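You operate a simulated robot arm through the tools that you are given. There is no shell and no other tool. Be economical: measure what you need, move in short steps, check, and stop when the job is done.

You run a simulated robot arm. Do the job below in one go: nothing can be reset, and whatever is moved stays where it is left.

TASK
Pack the green tray on the console top. At the end: the brown key on a fob is on the green tray; the clear glass jar from the console top is on the green tray; the beige cork from the console top is on the green tray; whatever was shut is shut again. Leave all else as you found it, and nothing knocked over (what rides in a drawer may roll over).

The check looks at the end state, three seconds after you hand in, the way a careful person would. Anything else that was tipped, shoved, dropped, spilled or broken makes it a failure.

THE ROBOT
A 6-joint arm with a two-finger parallel gripper, fixed in place. Base frame: the origin is at the foot of the arm, x ahead of it, y to its left, z up. Units: mm, degrees, N and s.
Its first joint turns from -166.0 to 166.0 degrees. Payload 3.43 kg.
The TCP is the grasp point between the finger pads, 34 mm short of the fingertips. In the tool frame z runs along the fingers and y along their closing line. Largest opening 128 mm; finger width 24, thickness 12; the body of the gripper, 48 by 130 mm, starts 96 mm behind the TCP.
Orientation is that of the tool frame in the base frame, as a unit quaternion [x, y, z, w]. With the fingers straight down and closing along the base's y, the tool's x points along the base's -x, its y along +y and its z along -z.

THE INTERFACE
- The arm moves only by the tool jog_arm. Its argument "series" is a list of rows, each an object (a shift or turn left out is 0, a gripper value left out holds the last) with "translation": the shift along the base's x, y, z in units of 25 mm (1.0 is 25 mm), a list of three; "dr": the turn, a rotation vector about the base's x, y, z in units of 4 degrees (1.0 is 4 degrees), a list of three; "claw": the opening in per cent of the stroke, from 0 (shut) to 100 (fully open). In form: [{"translation": [tx, ty, tz], "dr": [rx, ry, rz], "claw": claw}, ...]. A call has 1 to 10 rows; each row shifts and turns the commanded pose from where the row before left it. A call with a number of a shift or a turn outside -1 to 1 is refused whole. A row lasts 0.2 s, in which the tool goes at most 50 mm and 8.6 degrees; a call with a longer step from one row to the next is refused whole, and so is a gripper value outside its range. A pose out of reach is approached as far as the arm can. The call stops where the force on the tool passes 40 N (or 10 N more than at its start, if that is more) or the arm is blocked; 0.2 s more then pass. Each finger travels about 153 mm/s and halts on what it meets, pressing with about 21 N; the grip force reading is that of the motor and also rises with nothing between the fingers. The clock runs only during rows and for 0.2 s after the last one: add rows that do not move to give the fingers time. It gives the time, the measured TCP pose, the force on the tool (base axes), the opening and the grip force at its end, in the units of the frame above (readings bear some noise).
- Cameras (640 x 400 px; columns grow to the right, rows downward): "scene" is fixed at [51.8, 650.7, 1533.8]; the picture's right is [-0.37, -0.93, 0.00], its down [-0.66, 0.26, -0.70] and it looks along [0.65, -0.26, -0.71] (base axes); focal length 372 px, centre (320, 200). "wrist" rides on the gripper at [-36, 0, -98] in the tool frame; the picture's right is [0.00, -1.00, 0.00], its down [0.97, 0.00, -0.24] and it looks along [0.24, 0.00, 0.97] (tool axes); focal length 218 px, centre (320, 200).
- get_image(camera): a new picture of that camera. No time passes.
- point_at(camera, pixels): for up to 12 pixels [column, row] of the newest picture of that camera ("zoom" is the newest enlarged one), the place [x, y, z] in the base frame of the surface seen there, good to about 3 mm. No time passes.
- inspect(camera, box): a new picture of the part [left, top, right, bottom] of that camera's present view, enlarged. No time passes.
- finish_job(): hands the job in; it is judged then, once.

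Keep the steps short. Do not move on a guess: measure, check each grasp and each placing, and mend mistakes. In all there are 80 turns and 46 pictures (those below and enlarged ones count). Leave the gripper open and the arm clear of the work at the hand-in unless told otherwise, and finish with a single line.

The tools are called after "Call:" by a JSON object that holds its "fn" and its "kwargs". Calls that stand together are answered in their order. jog_arm: Moves the arm, as the interface text tells. Its arguments: {"type":"object","properties":{"series":{"type":"array","items":{"type":"object","properties":{"translation":{"type":"array","items":{"type":"number"}},"dr":{"type":"array","items":{"type":"number"}},"claw":{"type":"number"}}}}},"required":["series"]} The other tools are called the same way: get_image (camera) takes a picture; point_at (camera, pixels) gives the place of the surface under pixels of a picture; inspect (camera, box) takes an enlarged picture of a part of a camera's view; finish_job () hands the job in.

At the start:

```text
time: 0.0
position: [402.7, 348.4, 1071.6]
tcp_rot: [0.0, 1.0, 0.0, -0.001]
force: [-0.6, 0.0, 0.1]
grip_width: 128.2
gripper_force: 0.1
```

scene: 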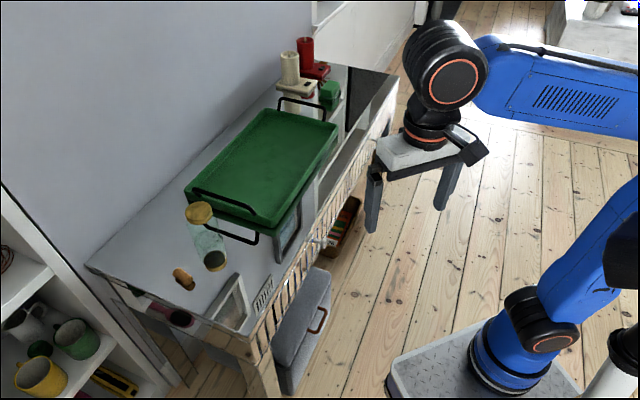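
wrist: 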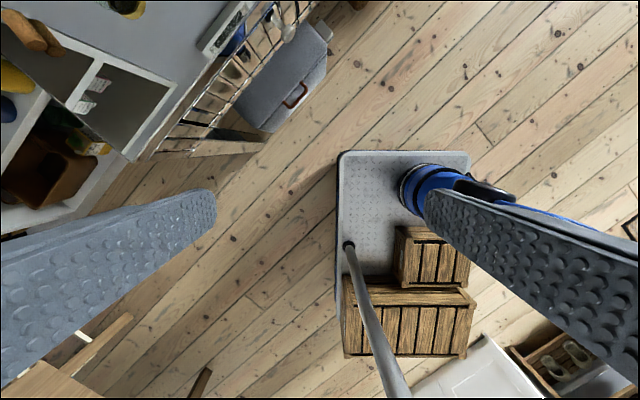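

I see the tray, the jar with a cork lid, a cork on the console and a front with a rail. I'll enlarge two regions to find the key.

Call:
{"fn": "inspect", "kwargs": {"camera": "scene", "box": [80, 180, 280, 380]}}

Call:
{"fn": "inspect", "kwargs": {"camera": "scene", "box": [220, 30, 420, 280]}}

```text
2.00 times, centred on (180, 280) of scene
```

zoom: 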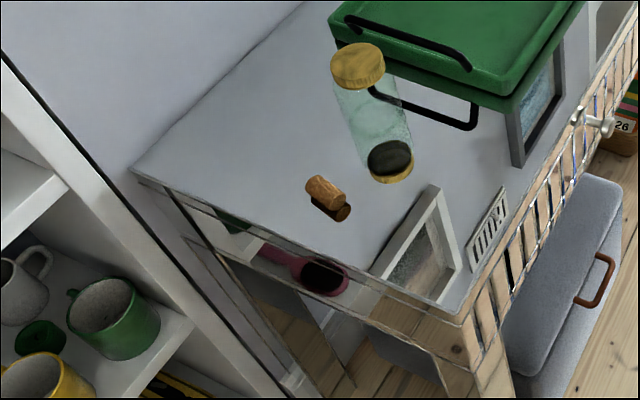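

```text
1.60 times, centred on (320, 155) of scene
```

zoom: 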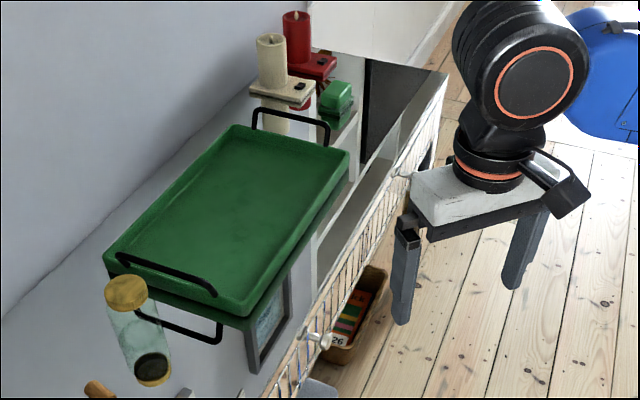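

The top is mirror-like and the front has two knobs. I'll measure the key points: tray, jar, cork, knobs and edges.

Call:
{"fn": "point_at", "kwargs": {"camera": "zoom", "pixels": [[325, 340], [400, 172], [125, 292], [135, 330], [115, 250], [240, 135], [340, 158], [245, 300], [210, 200], [338, 92], [95, 388], [440, 78]]}}

Call:
{"fn": "get_image", "kwargs": {"camera": "scene"}}

Call:
{"fn": "point_at", "kwargs": {"camera": "scene", "pixels": [[186, 279], [200, 212], [216, 262], [230, 300], [262, 300], [240, 335], [90, 265], [285, 230], [180, 316], [255, 365], [400, 80], [330, 225]]}}

```text
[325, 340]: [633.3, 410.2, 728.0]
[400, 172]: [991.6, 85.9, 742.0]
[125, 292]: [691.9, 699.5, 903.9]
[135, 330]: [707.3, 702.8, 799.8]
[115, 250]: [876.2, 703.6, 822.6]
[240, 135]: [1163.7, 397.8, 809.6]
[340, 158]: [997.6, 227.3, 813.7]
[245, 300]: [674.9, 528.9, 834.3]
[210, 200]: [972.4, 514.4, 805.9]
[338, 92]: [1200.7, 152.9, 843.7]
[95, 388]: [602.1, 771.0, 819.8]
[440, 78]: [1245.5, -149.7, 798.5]
```

```text
41 pictures are left
```

scene: 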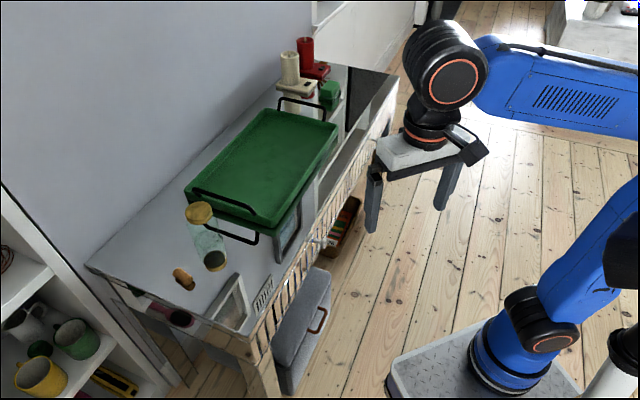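

```text
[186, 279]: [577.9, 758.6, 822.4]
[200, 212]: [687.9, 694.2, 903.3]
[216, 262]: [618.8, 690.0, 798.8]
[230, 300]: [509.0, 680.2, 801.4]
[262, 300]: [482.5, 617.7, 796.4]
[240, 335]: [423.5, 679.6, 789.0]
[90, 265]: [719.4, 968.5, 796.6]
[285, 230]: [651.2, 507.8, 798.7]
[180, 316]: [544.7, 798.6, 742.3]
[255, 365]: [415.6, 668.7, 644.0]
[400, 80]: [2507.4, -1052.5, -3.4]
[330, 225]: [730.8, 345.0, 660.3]
```

Console top is at z≈798, at 45° to the base: front at n≈780 along (0.707, 0.707), knobs at z≈728 and 742. I'll turn the tool 45° about z to square with the console, then tilt outward for a wrist view.

Call:
{"fn": "jog_arm", "kwargs": {"series": [{"dr": [0, 0, 1]}, {"dr": [0, 0, 1]}, {"dr": [0, 0, 1]}, {"dr": [0, 0, 1]}, {"dr": [0, 0, 1]}, {"dr": [0, 0, 1]}, {"dr": [0, 0, 1]}, {"dr": [0, 0, 1]}, {"dr": [0, 0, 1]}, {"dr": [0, 0, 1]}]}}

Call:
{"fn": "jog_arm", "kwargs": {"series": [{"dr": [0, 0, 1]}, {"dr": [0, 0, 0.25]}, {"dr": [0.707, -0.707, 0]}, {"dr": [0.707, -0.707, 0]}, {"dr": [0.707, -0.707, 0]}, {"dr": [0.707, -0.707, 0]}, {"dr": [0.707, -0.707, 0]}, {"dr": [0.707, -0.707, 0]}, {"dr": [0.707, -0.707, 0]}, {"dr": [0.707, -0.707, 0]}]}}

Call:
{"fn": "get_image", "kwargs": {"camera": "wrist"}}

```text
time: 2.2
position: [403.1, 347.7, 1072.1]
tcp_rot: [-0.342, 0.94, 0.001, 0.0]
force: [-0.7, -0.4, -0.6]
grip_width: 128.1
gripper_force: 0.0
```

```text
time: 4.4
position: [402.2, 348.0, 1071.8]
tcp_rot: [-0.369, 0.887, 0.105, 0.255]
force: [-0.6, 1.7, -0.1]
grip_width: 128.2
gripper_force: 0.0
```

```text
40 pictures are left
```

wrist: 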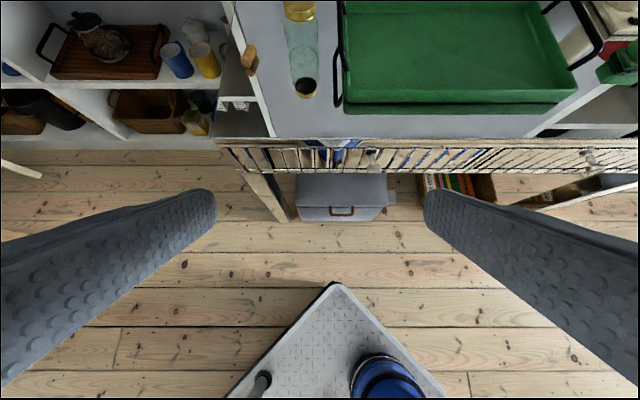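

Two slatted drawers are now visible, knobs near (373,158) and (590,158). I'll enlarge the front to see what's behind the slats.

Call:
{"fn": "inspect", "kwargs": {"camera": "wrist", "box": [210, 100, 430, 230]}}

Call:
{"fn": "inspect", "kwargs": {"camera": "wrist", "box": [420, 60, 640, 220]}}

Call:
{"fn": "inspect", "kwargs": {"camera": "wrist", "box": [200, 0, 400, 125]}}

```text
2.91 times, centred on (320, 165) of wrist
```

zoom: 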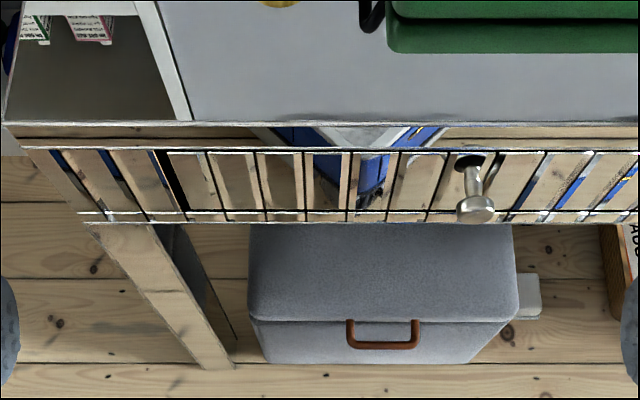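

```text
2.50 times, centred on (530, 140) of wrist
```

zoom: 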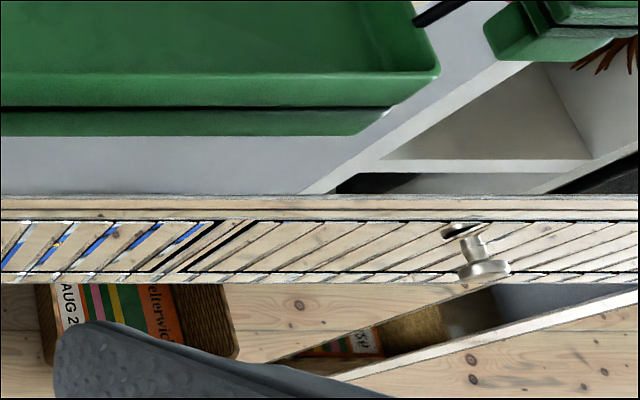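

```text
3.20 times, centred on (300, 62) of wrist
```

zoom: 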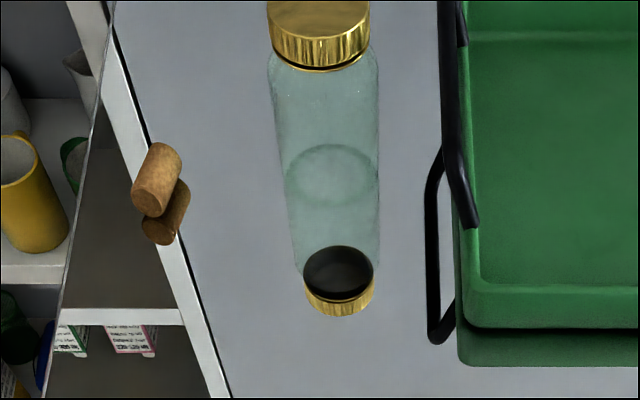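

The fronts are mirror-like too (they reflect the arm), so contents are hidden. I'll measure the jar, cork and knobs from this view.

Call:
{"fn": "get_image", "kwargs": {"camera": "wrist"}}

Call:
{"fn": "point_at", "kwargs": {"camera": "wrist", "pixels": [[300, 2], [302, 14], [304, 52], [249, 52], [249, 64], [373, 152], [371, 168], [590, 165], [250, 137], [250, 146], [360, 60], [345, 45]]}}

Call:
{"fn": "inspect", "kwargs": {"camera": "wrist", "box": [330, 130, 420, 186]}}

Call:
{"fn": "point_at", "kwargs": {"camera": "zoom", "pixels": [[320, 180], [300, 250], [340, 250], [320, 250], [260, 250], [100, 150], [100, 130], [100, 280], [325, 200]]}}

```text
36 pictures are left
```

wrist: 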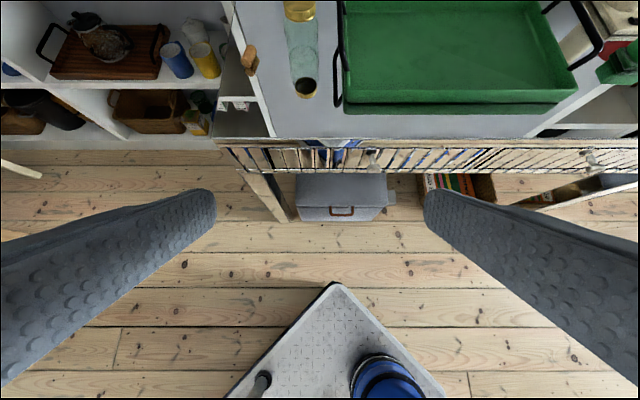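

```text
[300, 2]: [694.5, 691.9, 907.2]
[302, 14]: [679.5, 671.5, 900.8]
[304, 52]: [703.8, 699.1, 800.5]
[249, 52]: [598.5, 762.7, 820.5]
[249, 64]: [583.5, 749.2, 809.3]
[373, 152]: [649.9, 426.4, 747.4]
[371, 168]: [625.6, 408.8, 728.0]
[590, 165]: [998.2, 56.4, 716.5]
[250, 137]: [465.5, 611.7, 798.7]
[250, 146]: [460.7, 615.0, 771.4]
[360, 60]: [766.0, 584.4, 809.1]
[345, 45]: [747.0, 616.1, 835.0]
```

```text
7.11 times, centred on (375, 158) of wrist
```

zoom: 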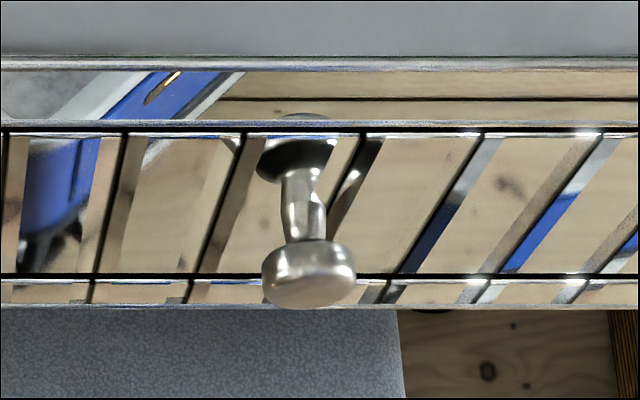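

```text
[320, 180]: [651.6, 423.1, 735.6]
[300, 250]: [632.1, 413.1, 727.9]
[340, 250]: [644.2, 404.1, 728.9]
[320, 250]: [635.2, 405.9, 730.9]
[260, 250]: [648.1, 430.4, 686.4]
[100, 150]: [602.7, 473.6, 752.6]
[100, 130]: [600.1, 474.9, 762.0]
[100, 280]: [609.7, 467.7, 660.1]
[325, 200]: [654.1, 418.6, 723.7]
```

Drawer front plane is n≈761; left knob at about (637, 409, 724). I'll un-tilt and come to a spot in front of and above it.

Call:
{"fn": "jog_arm", "kwargs": {"series": [{"dr": [-0.707, 0.707, 0], "translation": [1, 0.16, -1], "claw": 45}, {"dr": [-0.707, 0.707, 0], "translation": [1, 0.16, -1]}, {"dr": [-0.707, 0.707, 0], "translation": [1, 0.16, -1]}, {"dr": [-0.707, 0.707, 0], "translation": [1, 0.16, -1]}, {"dr": [-0.707, 0.707, 0], "translation": [1, 0.16, -1]}, {"dr": [-0.707, 0.707, 0], "translation": [1, 0.16, -1]}, {"dr": [-0.707, 0.707, 0], "translation": [1, 0.16, -1]}, {"dr": [-0.707, 0.707, 0], "translation": [1, 0.16, -1]}, {"translation": [0.29, 0.05, -1]}, {}]}}

Call:
{"fn": "get_image", "kwargs": {"camera": "wrist"}}

```text
time: 6.6
position: [608.5, 379.9, 847.1]
tcp_rot: [-0.382, 0.924, 0.001, -0.002]
force: [0.1, -0.7, -0.3]
grip_width: 57.7
gripper_force: 0.1
```

```text
34 pictures are left
```

wrist: 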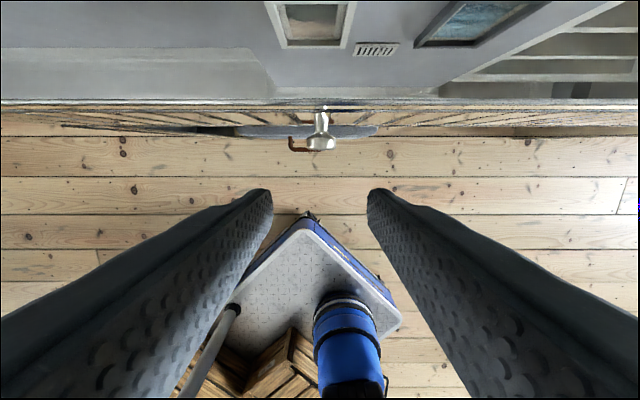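

The knob at column 322 is centred between the fingers. I'll lower 123 mm, then advance 37 mm along n, leaving the claw open.

Call:
{"fn": "jog_arm", "kwargs": {"series": [{"translation": [0, 0, -1]}, {"translation": [0, 0, -1]}, {"translation": [0, 0, -1]}, {"translation": [0, 0, -1]}, {"translation": [0, 0, -0.92]}, {"translation": [0.54, 0.54, 0]}, {"translation": [0.52, 0.52, 0]}, {}]}}

Call:
{"fn": "get_image", "kwargs": {"camera": "wrist"}}

```text
time: 8.4
position: [636.5, 408.8, 724.0]
tcp_rot: [-0.383, 0.924, 0.001, -0.001]
force: [0.0, -0.8, -0.4]
grip_width: 57.7
gripper_force: 0.0
```

```text
33 pictures are left
```

wrist: 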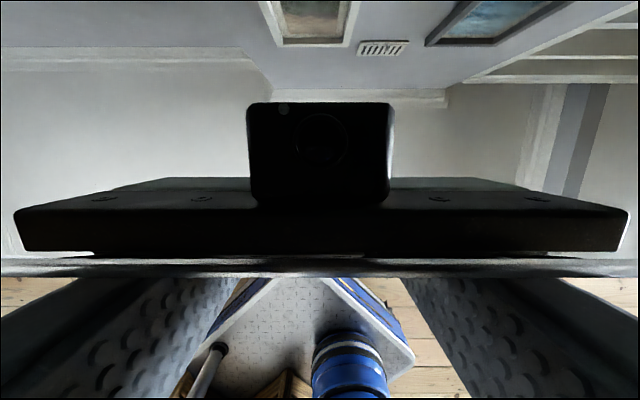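

In place (n≈739, z 724). Closing on the knob.

Call:
{"fn": "jog_arm", "kwargs": {"series": [{"claw": 0}, {}, {}]}}

```text
time: 9.2
position: [636.7, 408.3, 724.2]
tcp_rot: [-0.383, 0.924, 0.0, 0.0]
force: [14.4, -14.2, 0.6]
grip_width: 29.4
gripper_force: 45.2
```

Gripped the knob (29 mm). Pulling out slowly.

Call:
{"fn": "jog_arm", "kwargs": {"series": [{"translation": [-0.4, -0.4, 0]}, {"translation": [-0.6, -0.6, 0]}, {"translation": [-0.6, -0.6, 0]}, {"translation": [-0.6, -0.6, 0]}, {}]}}

Call:
{"fn": "get_image", "kwargs": {"camera": "scene"}}

```text
time: 10.4
position: [582.1, 351.6, 723.8]
tcp_rot: [-0.382, 0.924, 0.001, 0.0]
force: [8.7, -8.1, 18.7]
grip_width: 29.5
gripper_force: 45.1
```

```text
32 pictures are left
```

scene: 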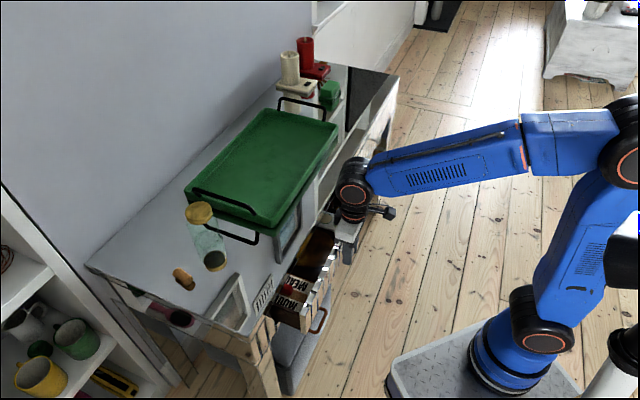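

The drawer opens well (about 78 mm); things are inside. Pulling another 125 mm.

Call:
{"fn": "jog_arm", "kwargs": {"series": [{"translation": [-0.6, -0.6, 0]}, {"translation": [-0.6, -0.6, 0]}, {"translation": [-0.6, -0.6, 0]}, {"translation": [-0.6, -0.6, 0]}, {"translation": [-0.6, -0.6, 0]}, {"translation": [-0.6, -0.6, 0]}, {}]}}

Call:
{"fn": "get_image", "kwargs": {"camera": "scene"}}

Call:
{"fn": "get_image", "kwargs": {"camera": "wrist"}}

```text
time: 12.0
position: [493.2, 263.2, 723.3]
tcp_rot: [-0.383, 0.924, 0.001, -0.001]
force: [1.6, -2.5, -11.1]
grip_width: 29.5
gripper_force: 44.5
```

```text
31 pictures are left
```

scene: 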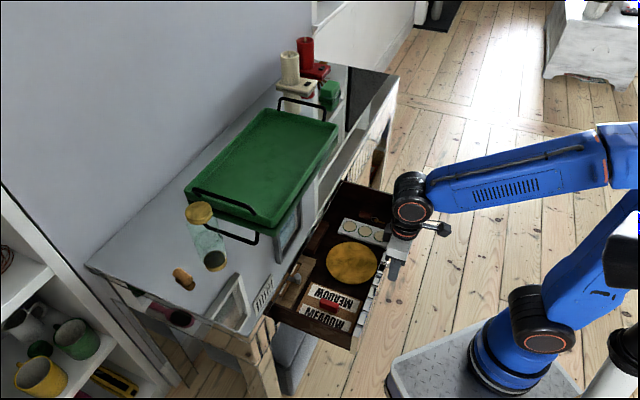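

```text
30 pictures are left
```

wrist: 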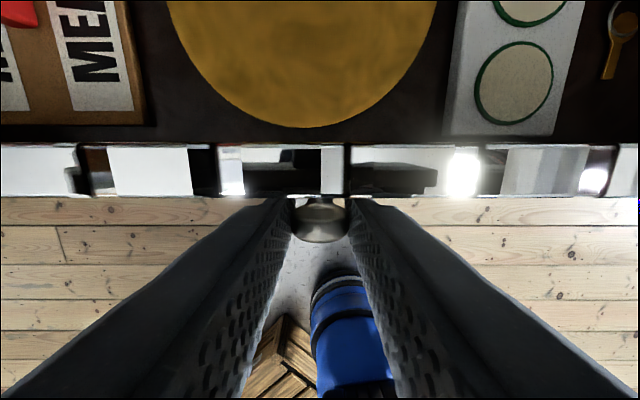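

Drawer is open ~203 mm. There's a golden-brown thing at wrist (615,35). Enlarging both views.

Call:
{"fn": "inspect", "kwargs": {"camera": "wrist", "box": [540, 0, 640, 100]}}

Call:
{"fn": "inspect", "kwargs": {"camera": "scene", "box": [260, 170, 420, 350]}}

Call:
{"fn": "point_at", "kwargs": {"camera": "wrist", "pixels": [[622, 20], [608, 70], [510, 110], [585, 130], [320, 100], [320, 150], [320, 210]]}}

```text
4.00 times, centred on (590, 50) of wrist
```

zoom: 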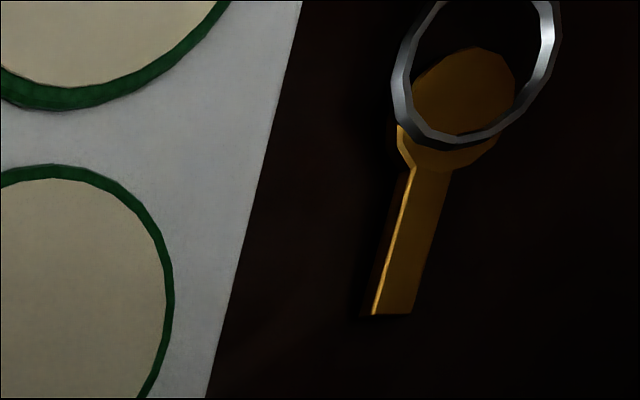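

```text
2.22 times, centred on (340, 260) of scene
```

zoom: 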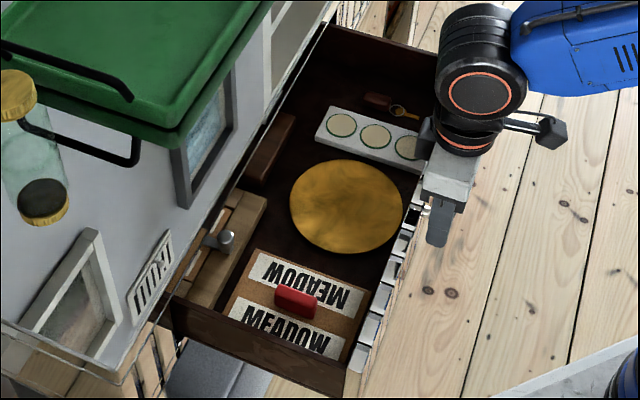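

```text
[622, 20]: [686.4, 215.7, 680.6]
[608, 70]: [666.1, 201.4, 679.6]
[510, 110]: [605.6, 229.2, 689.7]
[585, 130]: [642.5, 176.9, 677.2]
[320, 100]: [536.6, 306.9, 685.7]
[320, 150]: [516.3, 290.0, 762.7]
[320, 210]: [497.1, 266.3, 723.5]
```

Found it: key with ring and fob in the drawer at about (680, 215, 680). I'll release the knob, rise 200 mm, then move over it for a top view.

Call:
{"fn": "jog_arm", "kwargs": {"series": [{"claw": 45}, {}, {}, {"translation": [0, 0, 1]}, {"translation": [0, 0, 1]}, {"translation": [0, 0, 1]}, {"translation": [0, 0, 1]}, {"translation": [0, 0, 1]}, {"translation": [0, 0, 1]}, {"translation": [0, 0, 1]}]}}

Call:
{"fn": "jog_arm", "kwargs": {"series": [{"translation": [1, -0.3, 0]}, {"translation": [1, -0.3, 0]}, {"translation": [1, -0.3, 0]}, {"translation": [1, -0.3, 0]}, {"translation": [1, -0.3, 0]}, {"translation": [1, -0.3, 0]}, {"translation": [0, 0, 0]}]}}

Call:
{"fn": "get_image", "kwargs": {"camera": "wrist"}}

```text
time: 14.2
position: [493.0, 261.8, 901.6]
tcp_rot: [-0.383, 0.924, 0.001, 0.0]
force: [0.5, 0.7, 0.3]
grip_width: 57.6
gripper_force: 0.0
```

```text
time: 15.8
position: [642.3, 216.4, 899.5]
tcp_rot: [-0.383, 0.924, 0.001, -0.001]
force: [0.0, 0.2, -0.1]
grip_width: 57.6
gripper_force: 0.1
```

```text
27 pictures are left
```

wrist: 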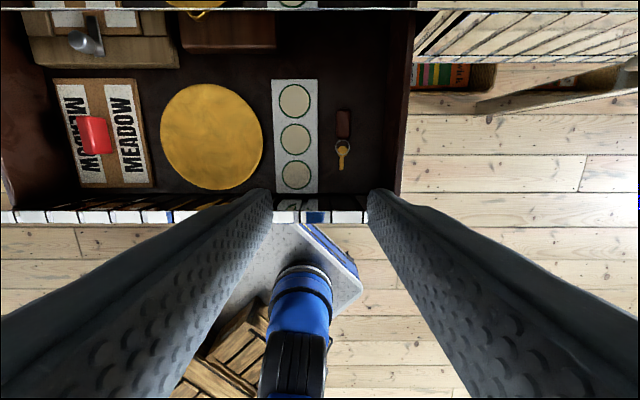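

Call:
{"fn": "inspect", "kwargs": {"camera": "wrist", "box": [300, 90, 400, 190]}}

Call:
{"fn": "point_at", "kwargs": {"camera": "zoom", "pixels": [[296, 90], [296, 175], [265, 130], [325, 130], [290, 130], [282, 225], [279, 260], [276, 310], [200, 130], [240, 250], [500, 150], [465, 380]]}}

```text
4.00 times, centred on (350, 140) of wrist
```

zoom: 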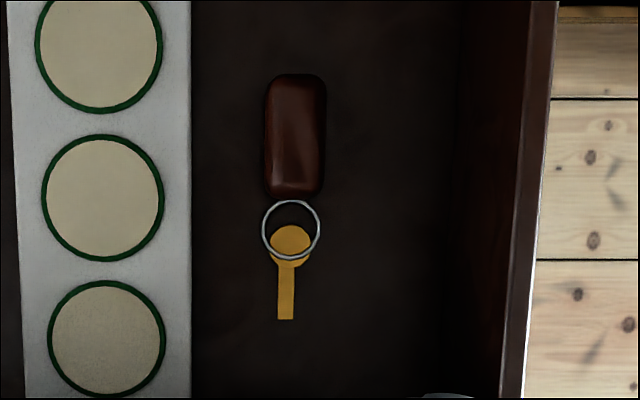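

```text
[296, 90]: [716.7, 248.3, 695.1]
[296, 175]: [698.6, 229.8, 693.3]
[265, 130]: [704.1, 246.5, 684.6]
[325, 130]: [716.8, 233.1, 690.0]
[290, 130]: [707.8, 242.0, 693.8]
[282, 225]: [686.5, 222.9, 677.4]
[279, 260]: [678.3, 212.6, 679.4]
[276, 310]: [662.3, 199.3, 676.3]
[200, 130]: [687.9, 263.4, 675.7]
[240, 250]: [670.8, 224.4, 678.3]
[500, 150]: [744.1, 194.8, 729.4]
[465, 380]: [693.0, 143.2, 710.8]
```

Fob centre ≈ (708.4, 240), 18 wide, top z 695; neighbouring card edge at u≈300. I'll move above it with a 34 mm opening and descend part way.

Call:
{"fn": "jog_arm", "kwargs": {"series": [{"translation": [0.9, 0.33, 0], "claw": 26.5}, {"translation": [0.9, 0.31, 0]}, {"translation": [0.85, 0.31, 0]}, {"translation": [0, 0, -1]}, {"translation": [0, 0, -1]}, {"translation": [0, 0, -1]}, {"translation": [0, 0, -1]}, {"translation": [0, 0, -1]}, {"translation": [0, 0, -1]}, {}]}}

Call:
{"fn": "get_image", "kwargs": {"camera": "wrist"}}

```text
time: 18.0
position: [707.8, 241.7, 749.1]
tcp_rot: [-0.383, 0.924, 0.0, 0.0]
force: [-0.7, 0.3, -0.6]
grip_width: 34.0
gripper_force: 0.0
```

```text
25 pictures are left
```

wrist: 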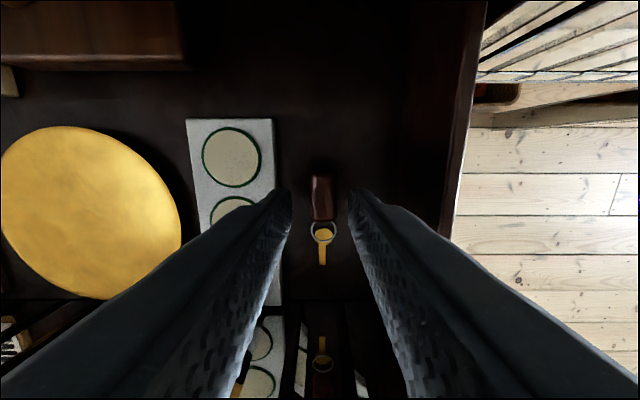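

Fob at column ~321, centred between the fingers and clear of the card. Descend 35 mm and close.

Call:
{"fn": "jog_arm", "kwargs": {"series": [{"translation": [0, 0, -0.7]}, {"translation": [0, 0, -0.68]}, {}, {"claw": 0}, {}, {}]}}

```text
time: 19.4
position: [707.4, 239.7, 713.4]
tcp_rot: [-0.383, 0.924, 0.001, 0.0]
force: [0.6, 0.2, -0.2]
grip_width: 19.2
gripper_force: 21.1
```

Fob gripped (19.2 mm). Lifting 200 mm and checking.

Call:
{"fn": "jog_arm", "kwargs": {"series": [{"translation": [0, 0, 1]}, {"translation": [0, 0, 1]}, {"translation": [0, 0, 1]}, {"translation": [0, 0, 1]}, {"translation": [0, 0, 1]}, {"translation": [0, 0, 1]}, {"translation": [0, 0, 1]}, {"translation": [0, 0, 1]}, {}]}}

Call:
{"fn": "get_image", "kwargs": {"camera": "wrist"}}

Call:
{"fn": "point_at", "kwargs": {"camera": "wrist", "pixels": [[320, 30], [320, 60], [220, 30], [160, 30], [260, 10], [120, 60]]}}

Call:
{"fn": "point_at", "kwargs": {"camera": "scene", "pixels": [[200, 190], [232, 203], [255, 220], [245, 205], [235, 190], [225, 175], [270, 190], [300, 150], [265, 213], [275, 205], [290, 190], [320, 150]]}}

```text
time: 21.4
position: [707.5, 241.8, 915.3]
tcp_rot: [-0.383, 0.924, 0.001, 0.0]
force: [-0.2, -0.5, -0.5]
grip_width: 19.5
gripper_force: 21.0
```

```text
24 pictures are left
```

wrist: 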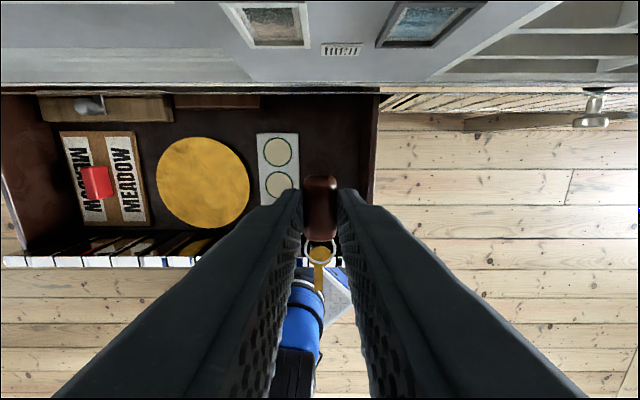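

```text
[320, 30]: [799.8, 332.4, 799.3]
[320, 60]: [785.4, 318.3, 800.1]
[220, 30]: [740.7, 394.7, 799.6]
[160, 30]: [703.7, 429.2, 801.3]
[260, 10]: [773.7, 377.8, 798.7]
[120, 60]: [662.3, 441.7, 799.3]
```

```text
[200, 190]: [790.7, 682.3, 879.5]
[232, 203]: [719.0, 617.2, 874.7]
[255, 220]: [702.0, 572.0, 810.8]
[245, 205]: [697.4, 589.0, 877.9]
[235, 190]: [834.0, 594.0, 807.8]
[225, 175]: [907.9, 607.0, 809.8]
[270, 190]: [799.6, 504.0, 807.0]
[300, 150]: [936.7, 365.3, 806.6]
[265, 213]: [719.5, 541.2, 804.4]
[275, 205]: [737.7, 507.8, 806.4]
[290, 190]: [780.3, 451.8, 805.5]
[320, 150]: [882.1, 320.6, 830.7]
```

Key holds horizontally. Tray floor z≈806, handle top z≈878 at u≈72. I'll carry the key to a point over the tray's near-left corner, (788, 555).

Call:
{"fn": "jog_arm", "kwargs": {"series": [{"translation": [0.25, 0.96, 0]}, {"translation": [0.25, 0.96, 0]}, {"translation": [0.25, 0.96, 0]}, {"translation": [0.25, 0.96, 0]}, {"translation": [0.25, 0.96, 0]}, {"translation": [0.25, 0.96, 0]}, {"translation": [0.25, 0.96, 0]}, {"translation": [0.25, 0.96, 0]}, {"translation": [0.25, 0.96, 0]}, {"translation": [0.25, 0.96, 0]}]}}

Call:
{"fn": "jog_arm", "kwargs": {"series": [{"translation": [0.25, 0.96, 0]}, {"translation": [0.25, 0.96, 0]}, {"translation": [0.24, 0.96, 0]}, {}]}}

Call:
{"fn": "get_image", "kwargs": {"camera": "wrist"}}

Call:
{"fn": "get_image", "kwargs": {"camera": "scene"}}

```text
time: 23.6
position: [769.9, 481.0, 915.6]
tcp_rot: [-0.383, 0.924, 0.002, 0.0]
force: [0.3, -0.2, 0.5]
grip_width: 19.1
gripper_force: 21.6
```

```text
time: 24.6
position: [787.1, 554.3, 914.2]
tcp_rot: [-0.383, 0.924, 0.001, 0.0]
force: [0.7, -1.1, -0.8]
grip_width: 19.0
gripper_force: 20.6
```

```text
23 pictures are left
```

wrist: 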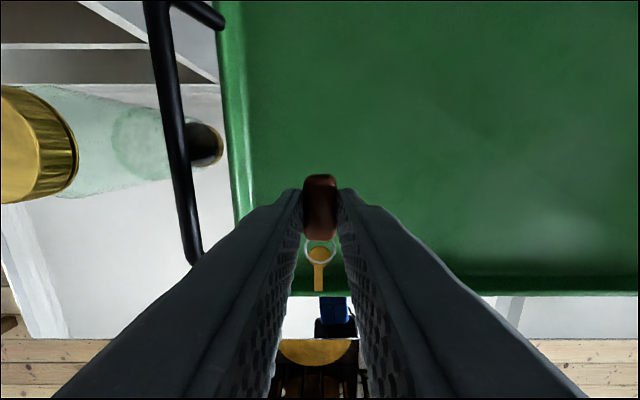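

```text
22 pictures are left
```

scene: 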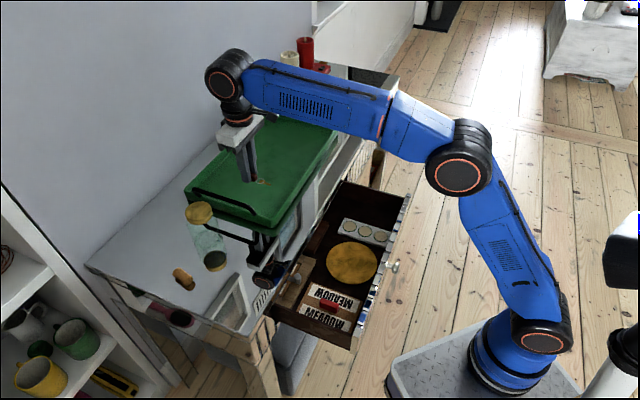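

Over the tray, reach is fine. Measuring the front wall of the tray to see if the key's tip clears it.

Call:
{"fn": "point_at", "kwargs": {"camera": "wrist", "pixels": [[560, 250], [560, 265], [560, 278], [560, 290], [320, 288], [320, 260], [235, 180], [245, 180], [260, 180], [170, 100], [225, 180]]}}

```text
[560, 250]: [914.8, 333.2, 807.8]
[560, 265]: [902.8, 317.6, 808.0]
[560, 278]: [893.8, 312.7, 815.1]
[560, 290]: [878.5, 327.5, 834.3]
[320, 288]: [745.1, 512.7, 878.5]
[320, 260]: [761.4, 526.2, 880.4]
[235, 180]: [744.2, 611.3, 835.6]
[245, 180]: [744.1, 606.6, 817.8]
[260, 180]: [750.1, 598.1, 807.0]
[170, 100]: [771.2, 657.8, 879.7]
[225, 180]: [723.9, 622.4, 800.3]
```

The tray floor starts at n≈862, so the key (tip at n≈889) clears. Lowering 69 mm, then opening modestly.

Call:
{"fn": "jog_arm", "kwargs": {"series": [{"translation": [0, 0, -0.8]}, {"translation": [0, 0, -0.8]}, {"translation": [0, 0, -0.7]}, {"translation": [0, 0, -0.4]}, {}]}}

```text
time: 25.8
position: [787.0, 553.7, 845.9]
tcp_rot: [-0.383, 0.924, 0.001, 0.0]
force: [0.1, -0.9, -0.7]
grip_width: 18.9
gripper_force: 20.6
```

Within ~2 mm of the floor. Down 1.5 mm more, open to 34 mm and rise.

Call:
{"fn": "jog_arm", "kwargs": {"series": [{"translation": [0, 0, -0.06]}, {"claw": 26.5}, {}, {}, {"translation": [0, 0, 1]}, {"translation": [0, 0, 1]}, {"translation": [0, 0, 1]}, {"translation": [0, 0, 1]}, {"translation": [0, 0, 1]}, {}]}}

Call:
{"fn": "get_image", "kwargs": {"camera": "wrist"}}

```text
time: 28.0
position: [788.8, 553.2, 969.5]
tcp_rot: [-0.383, 0.924, 0.001, 0.0]
force: [-0.3, 0.6, 0.2]
grip_width: 33.8
gripper_force: 0.1
```

```text
21 pictures are left
```

wrist: 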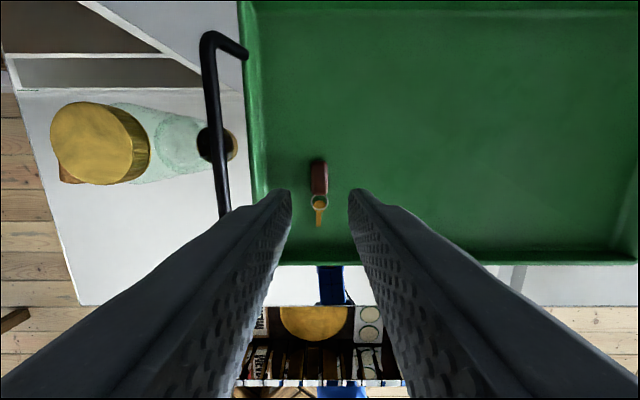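

Key lies on the tray. Next the jar: measuring lid points around (95,145).

Call:
{"fn": "point_at", "kwargs": {"camera": "wrist", "pixels": [[92, 143], [55, 143], [128, 143], [92, 106], [92, 181], [140, 130], [150, 140], [170, 140]]}}

Call:
{"fn": "inspect", "kwargs": {"camera": "wrist", "box": [30, 80, 260, 224]}}

```text
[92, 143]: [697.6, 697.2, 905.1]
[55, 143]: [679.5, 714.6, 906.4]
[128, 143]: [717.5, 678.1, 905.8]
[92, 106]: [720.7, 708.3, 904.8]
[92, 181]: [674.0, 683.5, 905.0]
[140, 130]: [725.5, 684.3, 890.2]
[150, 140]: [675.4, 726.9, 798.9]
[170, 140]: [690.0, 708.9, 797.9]
```

```text
2.78 times, centred on (145, 152) of wrist
```

zoom: 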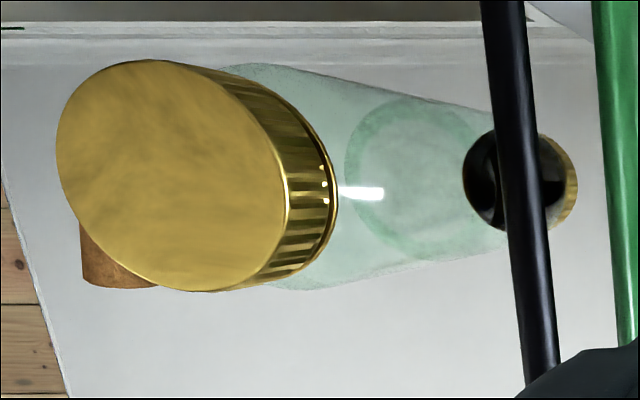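

Lid centre ≈ (697.5, 695.5, 905), diameter ≈ 56, near the reach limit, so I'll tilt the tool 16° outward (about the closing axis), open to 80 mm, and move above it.

Call:
{"fn": "jog_arm", "kwargs": {"series": [{"dr": [0.707, -0.707, 0], "translation": [-0.608, 0.949, 0.1], "claw": 62.5}, {"dr": [0.707, -0.707, 0], "translation": [-0.608, 0.949, 0.1]}, {"dr": [0.707, -0.707, 0], "translation": [-0.608, 0.949, 0]}, {"dr": [0.707, -0.707, 0], "translation": [-0.608, 0.949, 0]}, {"translation": [-0.608, 0.949, 0]}, {"translation": [-0.608, 0.949, 0]}, {}]}}

Call:
{"fn": "get_image", "kwargs": {"camera": "wrist"}}

```text
time: 29.6
position: [695.9, 697.0, 975.1]
tcp_rot: [-0.379, 0.915, 0.055, 0.128]
force: [0.3, 0.2, -0.8]
grip_width: 80.2
gripper_force: 0.0
```

```text
19 pictures are left
```

wrist: 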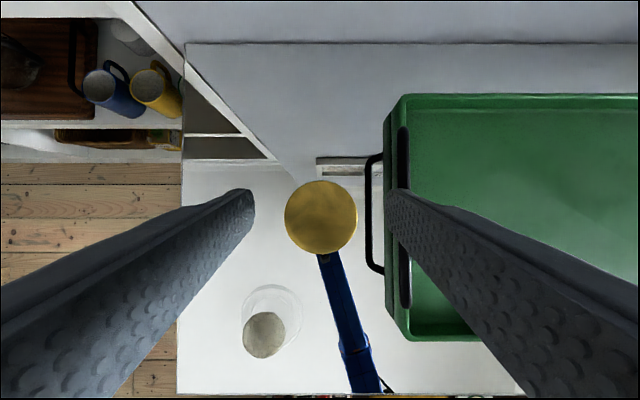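

There's something glassy at (265,325) I had not accounted for. Measuring and enlarging it before going down.

Call:
{"fn": "point_at", "kwargs": {"camera": "wrist", "pixels": [[265, 335], [255, 300], [290, 310], [240, 290], [321, 217], [321, 185], [321, 248], [290, 217], [352, 217], [405, 200], [372, 210], [305, 260]]}}

Call:
{"fn": "inspect", "kwargs": {"camera": "wrist", "box": [200, 160, 380, 380]}}

Call:
{"fn": "inspect", "kwargs": {"camera": "scene", "box": [150, 170, 290, 310]}}

```text
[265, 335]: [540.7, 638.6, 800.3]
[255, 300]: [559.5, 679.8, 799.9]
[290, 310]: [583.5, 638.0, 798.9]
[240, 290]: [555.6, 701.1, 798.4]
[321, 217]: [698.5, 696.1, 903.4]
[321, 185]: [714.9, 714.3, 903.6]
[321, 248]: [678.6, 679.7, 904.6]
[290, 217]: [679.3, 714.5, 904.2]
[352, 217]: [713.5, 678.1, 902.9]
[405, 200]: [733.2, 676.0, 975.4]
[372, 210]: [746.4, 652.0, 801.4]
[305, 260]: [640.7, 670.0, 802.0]
```

```text
1.82 times, centred on (290, 270) of wrist
```

zoom: 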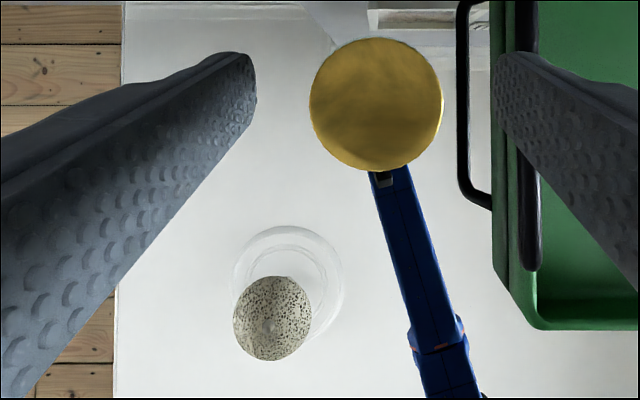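

```text
2.86 times, centred on (220, 240) of scene
```

zoom: 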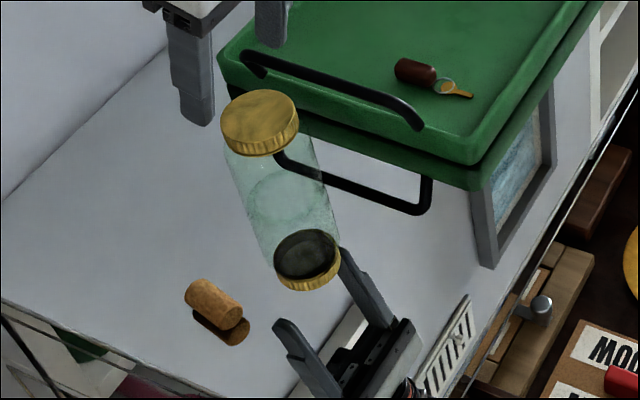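

That's only a ceiling-lamp reflection in the mirrored top (z≈799; the scene view shows nothing there). The lid is centred (col 321), handle ≥15 mm from the finger. Descending 82 mm.

Call:
{"fn": "jog_arm", "kwargs": {"series": [{"translation": [0, 0, -0.9]}, {"translation": [0, 0, -0.9]}, {"translation": [0, 0, -0.9]}, {"translation": [0, 0, -0.6]}, {}]}}

Call:
{"fn": "inspect", "kwargs": {"camera": "scene", "box": [150, 120, 310, 300]}}

```text
time: 30.8
position: [696.9, 695.5, 892.4]
tcp_rot: [-0.379, 0.915, 0.054, 0.128]
force: [-0.2, -0.1, 0.0]
grip_width: 80.0
gripper_force: 0.0
```

```text
2.22 times, centred on (230, 210) of scene
```

zoom: 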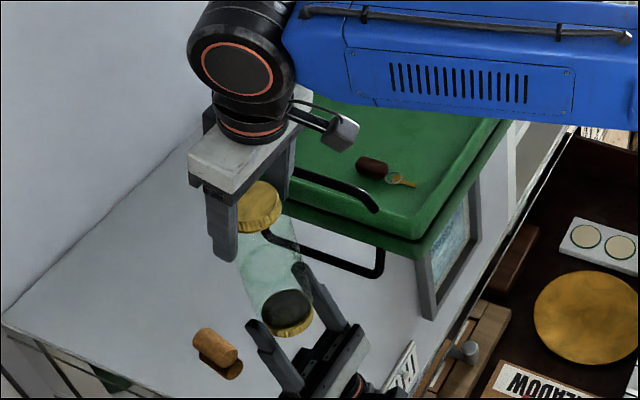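

Fingers straddle the jar. Closing.

Call:
{"fn": "jog_arm", "kwargs": {"series": [{"claw": 0}, {}, {}]}}

```text
time: 31.6
position: [696.3, 696.3, 893.4]
tcp_rot: [-0.379, 0.915, 0.054, 0.128]
force: [0.1, -0.6, 0.3]
grip_width: 68.8
gripper_force: 21.0
```

Stopped at 68.8 mm, wider than I'd estimated for the lid. Lifting a short 15 mm to test the grasp.

Call:
{"fn": "jog_arm", "kwargs": {"series": [{"translation": [0, 0, 0.3]}, {"translation": [0, 0, 0.3]}, {}]}}

Call:
{"fn": "inspect", "kwargs": {"camera": "scene", "box": [150, 120, 310, 300]}}

```text
time: 32.4
position: [696.8, 695.7, 906.4]
tcp_rot: [-0.38, 0.915, 0.055, 0.128]
force: [0.8, -0.3, -1.4]
grip_width: 68.9
gripper_force: 21.1
```

```text
2.22 times, centred on (230, 210) of scene
```

zoom: 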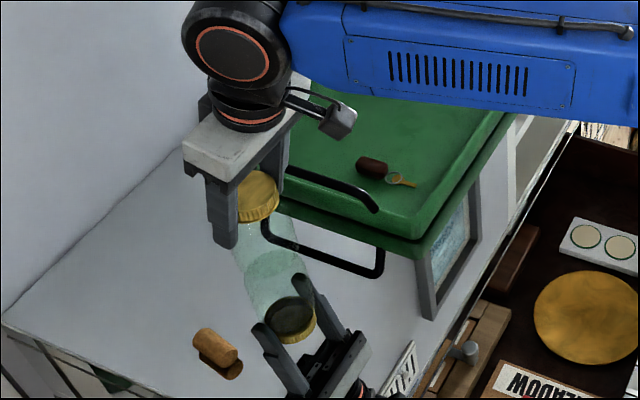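

Jar is up (its reflection has dropped away). Rising 100 mm while drawing back to n≈917, to clear the handle.

Call:
{"fn": "jog_arm", "kwargs": {"series": [{"translation": [0, 0, 1]}, {"translation": [-0.5, -0.5, 1]}, {"translation": [-0.5, -0.5, 1]}, {"translation": [-0.5, -0.5, 1]}, {"translation": [-0.44, -0.44, 0]}, {}]}}

Call:
{"fn": "jog_arm", "kwargs": {"series": [{"translation": [0.934, -0.934, 0]}, {"translation": [0.934, -0.934, 0]}, {"translation": [0.934, -0.934, 0]}, {"translation": [0.934, -0.934, 0]}, {"translation": [0.934, -0.934, 0]}, {"translation": [0.934, -0.934, 0]}, {"translation": [0.934, -0.934, 0]}, {"translation": [0.934, -0.934, 0]}, {}]}}

Call:
{"fn": "get_image", "kwargs": {"camera": "scene"}}

```text
time: 33.8
position: [647.4, 647.2, 1007.2]
tcp_rot: [-0.379, 0.915, 0.054, 0.128]
force: [0.3, 0.4, -1.8]
grip_width: 68.9
gripper_force: 21.2
```

```text
time: 35.8
position: [835.5, 458.8, 1007.0]
tcp_rot: [-0.379, 0.915, 0.054, 0.129]
force: [-0.6, 0.3, -1.6]
grip_width: 68.5
gripper_force: 21.6
```

```text
14 pictures are left
```

scene: 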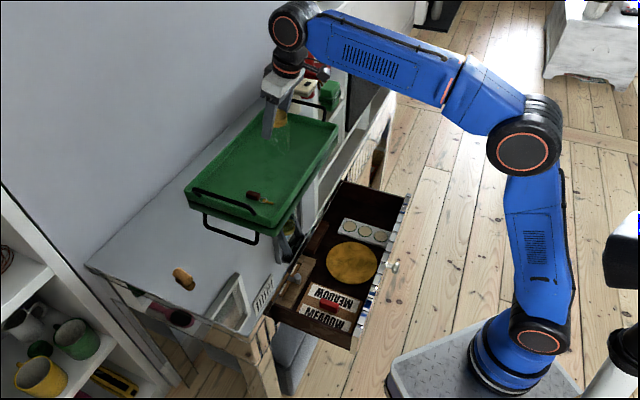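

Jar over the tray at n≈915, u≈266. Jar base is 94.5 mm below TCP, floor 807 → TCP 902. Lowering 103 mm.

Call:
{"fn": "jog_arm", "kwargs": {"series": [{"translation": [0, 0, -0.9]}, {"translation": [0, 0, -0.9]}, {"translation": [0, 0, -0.9]}, {"translation": [0, 0, -0.8]}, {"translation": [0, 0, -0.4]}, {"translation": [0, 0, -0.22]}, {}]}}

```text
time: 37.4
position: [834.6, 459.9, 904.1]
tcp_rot: [-0.379, 0.915, 0.053, 0.128]
force: [-0.4, 0.4, -1.8]
grip_width: 68.9
gripper_force: 21.5
```

Force still just the jar's weight. Inching down in 1 mm rows.

Call:
{"fn": "jog_arm", "kwargs": {"series": [{"translation": [0, 0, -0.04]}, {"translation": [0, 0, -0.04]}, {}]}}

```text
time: 38.2
position: [833.6, 461.3, 902.3]
tcp_rot: [-0.379, 0.915, 0.054, 0.129]
force: [-0.4, 0.5, -2.4]
grip_width: 68.4
gripper_force: 21.0
```

Call:
{"fn": "jog_arm", "kwargs": {"series": [{"translation": [0, 0, -0.03]}, {"translation": [0, 0, -0.03]}, {}]}}

```text
time: 39.0
position: [835.3, 460.4, 901.4]
tcp_rot: [-0.379, 0.915, 0.054, 0.128]
force: [0.3, 0.0, -2.4]
grip_width: 68.7
gripper_force: 20.6
```

Call:
{"fn": "jog_arm", "kwargs": {"series": [{"translation": [0, 0, -0.03]}, {"translation": [0, 0, -0.03]}, {}]}}

```text
time: 39.8
position: [834.1, 459.8, 898.8]
tcp_rot: [-0.379, 0.915, 0.055, 0.129]
force: [0.7, 0.4, 8.7]
grip_width: 68.4
gripper_force: 21.4
```

Contact (Fz rose to +8.7 N): the jar stands on the tray. Opening to 80 mm and rising straight up.

Call:
{"fn": "jog_arm", "kwargs": {"series": [{"claw": 64}, {}, {}, {"translation": [0, 0, 0.8]}, {"translation": [0, 0, 0.9]}, {"translation": [0, 0, 0.9]}, {"translation": [0, 0, 0.9]}, {}]}}

Call:
{"fn": "get_image", "kwargs": {"camera": "wrist"}}

```text
time: 41.6
position: [835.3, 459.4, 986.2]
tcp_rot: [-0.379, 0.915, 0.054, 0.128]
force: [-0.4, 0.5, 0.9]
grip_width: 81.9
gripper_force: 0.1
```

```text
13 pictures are left
```

wrist: 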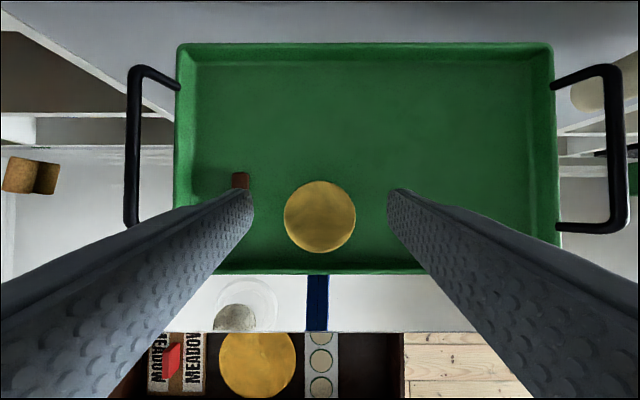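

Jar stands well. Now travelling along −u at this height to look at the cork (near (585, 757)).

Call:
{"fn": "jog_arm", "kwargs": {"series": [{"translation": [-0.9, 0.93, 0]}, {"translation": [-0.9, 0.93, 0]}, {"translation": [-0.9, 0.93, 0]}, {"translation": [-0.9, 0.93, 0]}, {"translation": [-0.9, 0.93, 0]}, {"translation": [-0.9, 0.93, 0]}, {"translation": [-0.9, 0.93, 0]}, {"translation": [-0.9, 0.93, 0]}, {"translation": [-0.9, 0.93, 0]}, {"translation": [-0.9, 0.93, 0]}]}}

Call:
{"fn": "jog_arm", "kwargs": {"series": [{"translation": [-0.9, 0.93, 0], "claw": 40}, {"translation": [-0.5, 0.5, 0]}, {}]}}

Call:
{"fn": "get_image", "kwargs": {"camera": "wrist"}}

```text
time: 43.8
position: [608.1, 692.6, 987.9]
tcp_rot: [-0.378, 0.915, 0.055, 0.128]
force: [0.3, -0.9, 0.6]
grip_width: 81.9
gripper_force: 0.0
```

```text
time: 44.6
position: [575.7, 727.2, 986.5]
tcp_rot: [-0.379, 0.915, 0.054, 0.127]
force: [-1.3, 0.0, 0.4]
grip_width: 51.1
gripper_force: 0.1
```

```text
12 pictures are left
```

wrist: 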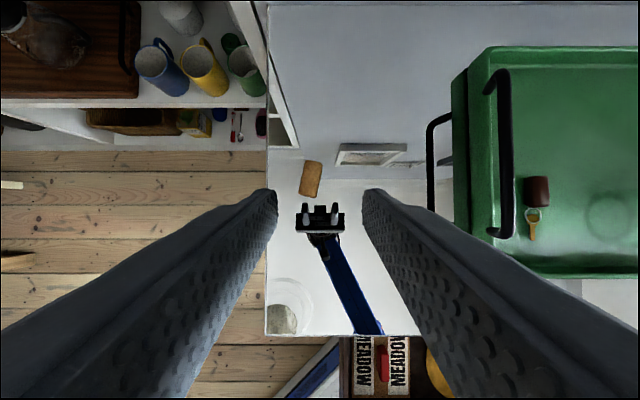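

Cork at (311,178), lying nearly along n. Enlarging and measuring.

Call:
{"fn": "inspect", "kwargs": {"camera": "wrist", "box": [270, 140, 350, 220]}}

Call:
{"fn": "point_at", "kwargs": {"camera": "wrist", "pixels": [[313, 164], [311, 170], [310, 178], [309, 187], [302, 178], [318, 178], [307, 194]]}}

```text
5.00 times, centred on (310, 180) of wrist
```

zoom: 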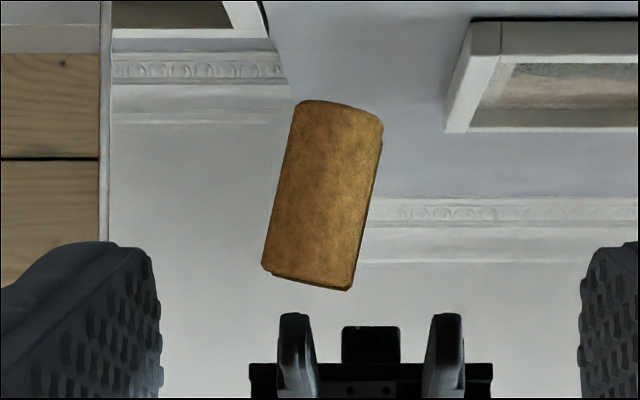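

```text
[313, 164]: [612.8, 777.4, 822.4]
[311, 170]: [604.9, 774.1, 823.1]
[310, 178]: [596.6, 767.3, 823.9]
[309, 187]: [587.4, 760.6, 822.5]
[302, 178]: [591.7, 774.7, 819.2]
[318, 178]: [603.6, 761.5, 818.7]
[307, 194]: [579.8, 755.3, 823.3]
```

Cork centre ≈ (597, 767), top z 823.5 (Ø25), axis turned ~11° from n toward +u. I'll yaw −10°, centre over it and descend to just above.

Call:
{"fn": "jog_arm", "kwargs": {"series": [{"dr": [0, 0, -0.9], "translation": [0.2, 0.48, 0]}, {"dr": [0, 0, -0.8], "translation": [0.2, 0.47, 0]}, {"dr": [0, 0, -0.8], "translation": [0.2, 0.47, 0]}, {"translation": [0, 0, -1]}, {"translation": [0, 0, -1]}, {"translation": [0, 0, -1]}, {"translation": [0, 0, -1]}, {"translation": [0, 0, -0.7]}, {}]}}

Call:
{"fn": "get_image", "kwargs": {"camera": "wrist"}}

```text
time: 46.6
position: [591.6, 764.2, 870.8]
tcp_rot: [-0.298, 0.944, 0.043, 0.132]
force: [-0.3, -0.1, 0.0]
grip_width: 51.5
gripper_force: 0.1
```

```text
10 pictures are left
```

wrist: 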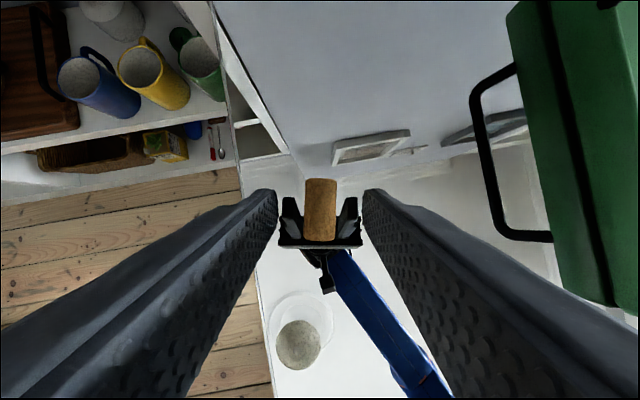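

Cork is aligned and centred at column 320. Down 32 mm and close.

Call:
{"fn": "jog_arm", "kwargs": {"series": [{"translation": [0, 0, -0.7]}, {"translation": [0, 0, -0.58]}, {}, {"claw": 0}, {}, {}]}}

```text
time: 48.0
position: [591.4, 764.7, 838.1]
tcp_rot: [-0.298, 0.944, 0.044, 0.132]
force: [0.0, 0.1, -0.4]
grip_width: 19.5
gripper_force: 21.3
```

Gripped at 19.5 mm. Lifting 75 mm and checking.

Call:
{"fn": "jog_arm", "kwargs": {"series": [{"translation": [0, 0, 0.6]}, {"translation": [0, 0, 0.8]}, {"translation": [0, 0, 0.8]}, {"translation": [0, 0, 0.8]}, {}]}}

Call:
{"fn": "get_image", "kwargs": {"camera": "wrist"}}

```text
time: 49.2
position: [591.7, 764.1, 913.3]
tcp_rot: [-0.298, 0.945, 0.043, 0.132]
force: [-0.7, -0.1, 0.0]
grip_width: 19.7
gripper_force: 20.6
```

```text
9 pictures are left
```

wrist: 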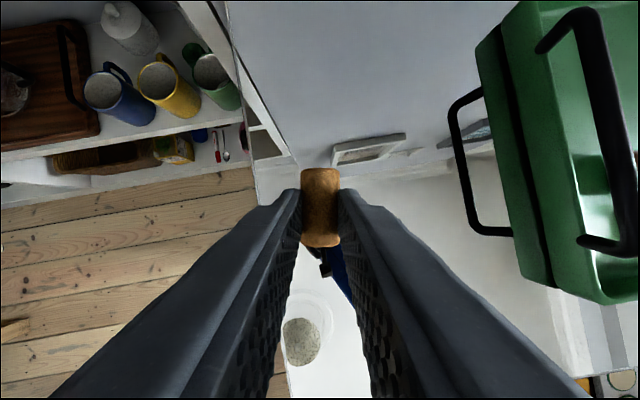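

Cork held. Rising 72 mm, then travelling over jar height to the free right part of the tray, target cork centre n≈900, u≈385.

Call:
{"fn": "jog_arm", "kwargs": {"series": [{"translation": [0, 0, 0.96]}, {"translation": [0, 0, 0.96]}, {"translation": [0, 0, 0.96]}, {"translation": [0.69, -0.898, 0]}, {"translation": [0.69, -0.898, 0]}, {"translation": [0.69, -0.898, 0]}, {"translation": [0.69, -0.898, 0]}, {"translation": [0.69, -0.898, 0]}, {"translation": [0.69, -0.898, 0]}, {"translation": [0.69, -0.898, 0]}]}}

Call:
{"fn": "jog_arm", "kwargs": {"series": [{"translation": [0.69, -0.898, 0]}, {"translation": [0.69, -0.898, 0]}, {"translation": [0.69, -0.898, 0]}, {"translation": [0.69, -0.898, 0]}, {"translation": [0.69, -0.898, 0]}, {"translation": [0.69, -0.898, 0]}, {"translation": [0.69, -0.898, 0]}, {"translation": [0.69, -0.898, 0]}, {"translation": [0.69, -0.898, 0]}, {"translation": [0.69, -0.898, 0]}]}}

Call:
{"fn": "jog_arm", "kwargs": {"series": [{"translation": [0.69, -0.898, 0]}, {}]}}

Call:
{"fn": "get_image", "kwargs": {"camera": "wrist"}}

```text
time: 51.4
position: [711.6, 608.0, 986.4]
tcp_rot: [-0.298, 0.944, 0.043, 0.132]
force: [0.6, 0.0, 0.6]
grip_width: 19.5
gripper_force: 20.8
```

```text
time: 53.6
position: [884.2, 382.7, 986.8]
tcp_rot: [-0.299, 0.944, 0.043, 0.132]
force: [-0.1, 0.2, -0.5]
grip_width: 19.5
gripper_force: 20.6
```

```text
time: 54.2
position: [899.9, 360.1, 986.7]
tcp_rot: [-0.298, 0.944, 0.043, 0.133]
force: [0.4, 0.0, -0.7]
grip_width: 19.9
gripper_force: 20.8
```

```text
8 pictures are left
```

wrist: 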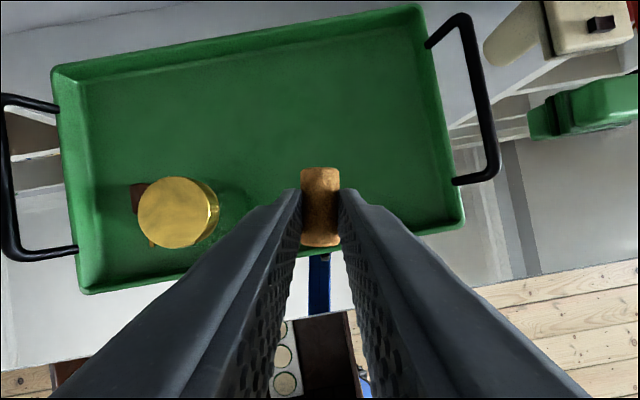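

Cork positioned over free floor. Lowering 139 mm (contact expected at TCP ≈ 845–846).

Call:
{"fn": "jog_arm", "kwargs": {"series": [{"translation": [0, 0, -1]}, {"translation": [0, 0, -1]}, {"translation": [0, 0, -1]}, {"translation": [0, 0, -1]}, {"translation": [0, 0, -0.9]}, {"translation": [0, 0, -0.5]}, {"translation": [0, 0, -0.14]}, {}]}}

Call:
{"fn": "jog_arm", "kwargs": {"series": [{"translation": [0, 0, -0.04]}, {"translation": [0, 0, -0.02]}, {}]}}

```text
time: 56.0
position: [901.4, 361.3, 846.7]
tcp_rot: [-0.297, 0.945, 0.043, 0.133]
force: [0.5, 0.0, -0.7]
grip_width: 19.7
gripper_force: 20.8
```

```text
time: 56.8
position: [900.1, 360.5, 844.7]
tcp_rot: [-0.298, 0.944, 0.043, 0.133]
force: [0.2, 0.9, 3.8]
grip_width: 19.7
gripper_force: 21.0
```

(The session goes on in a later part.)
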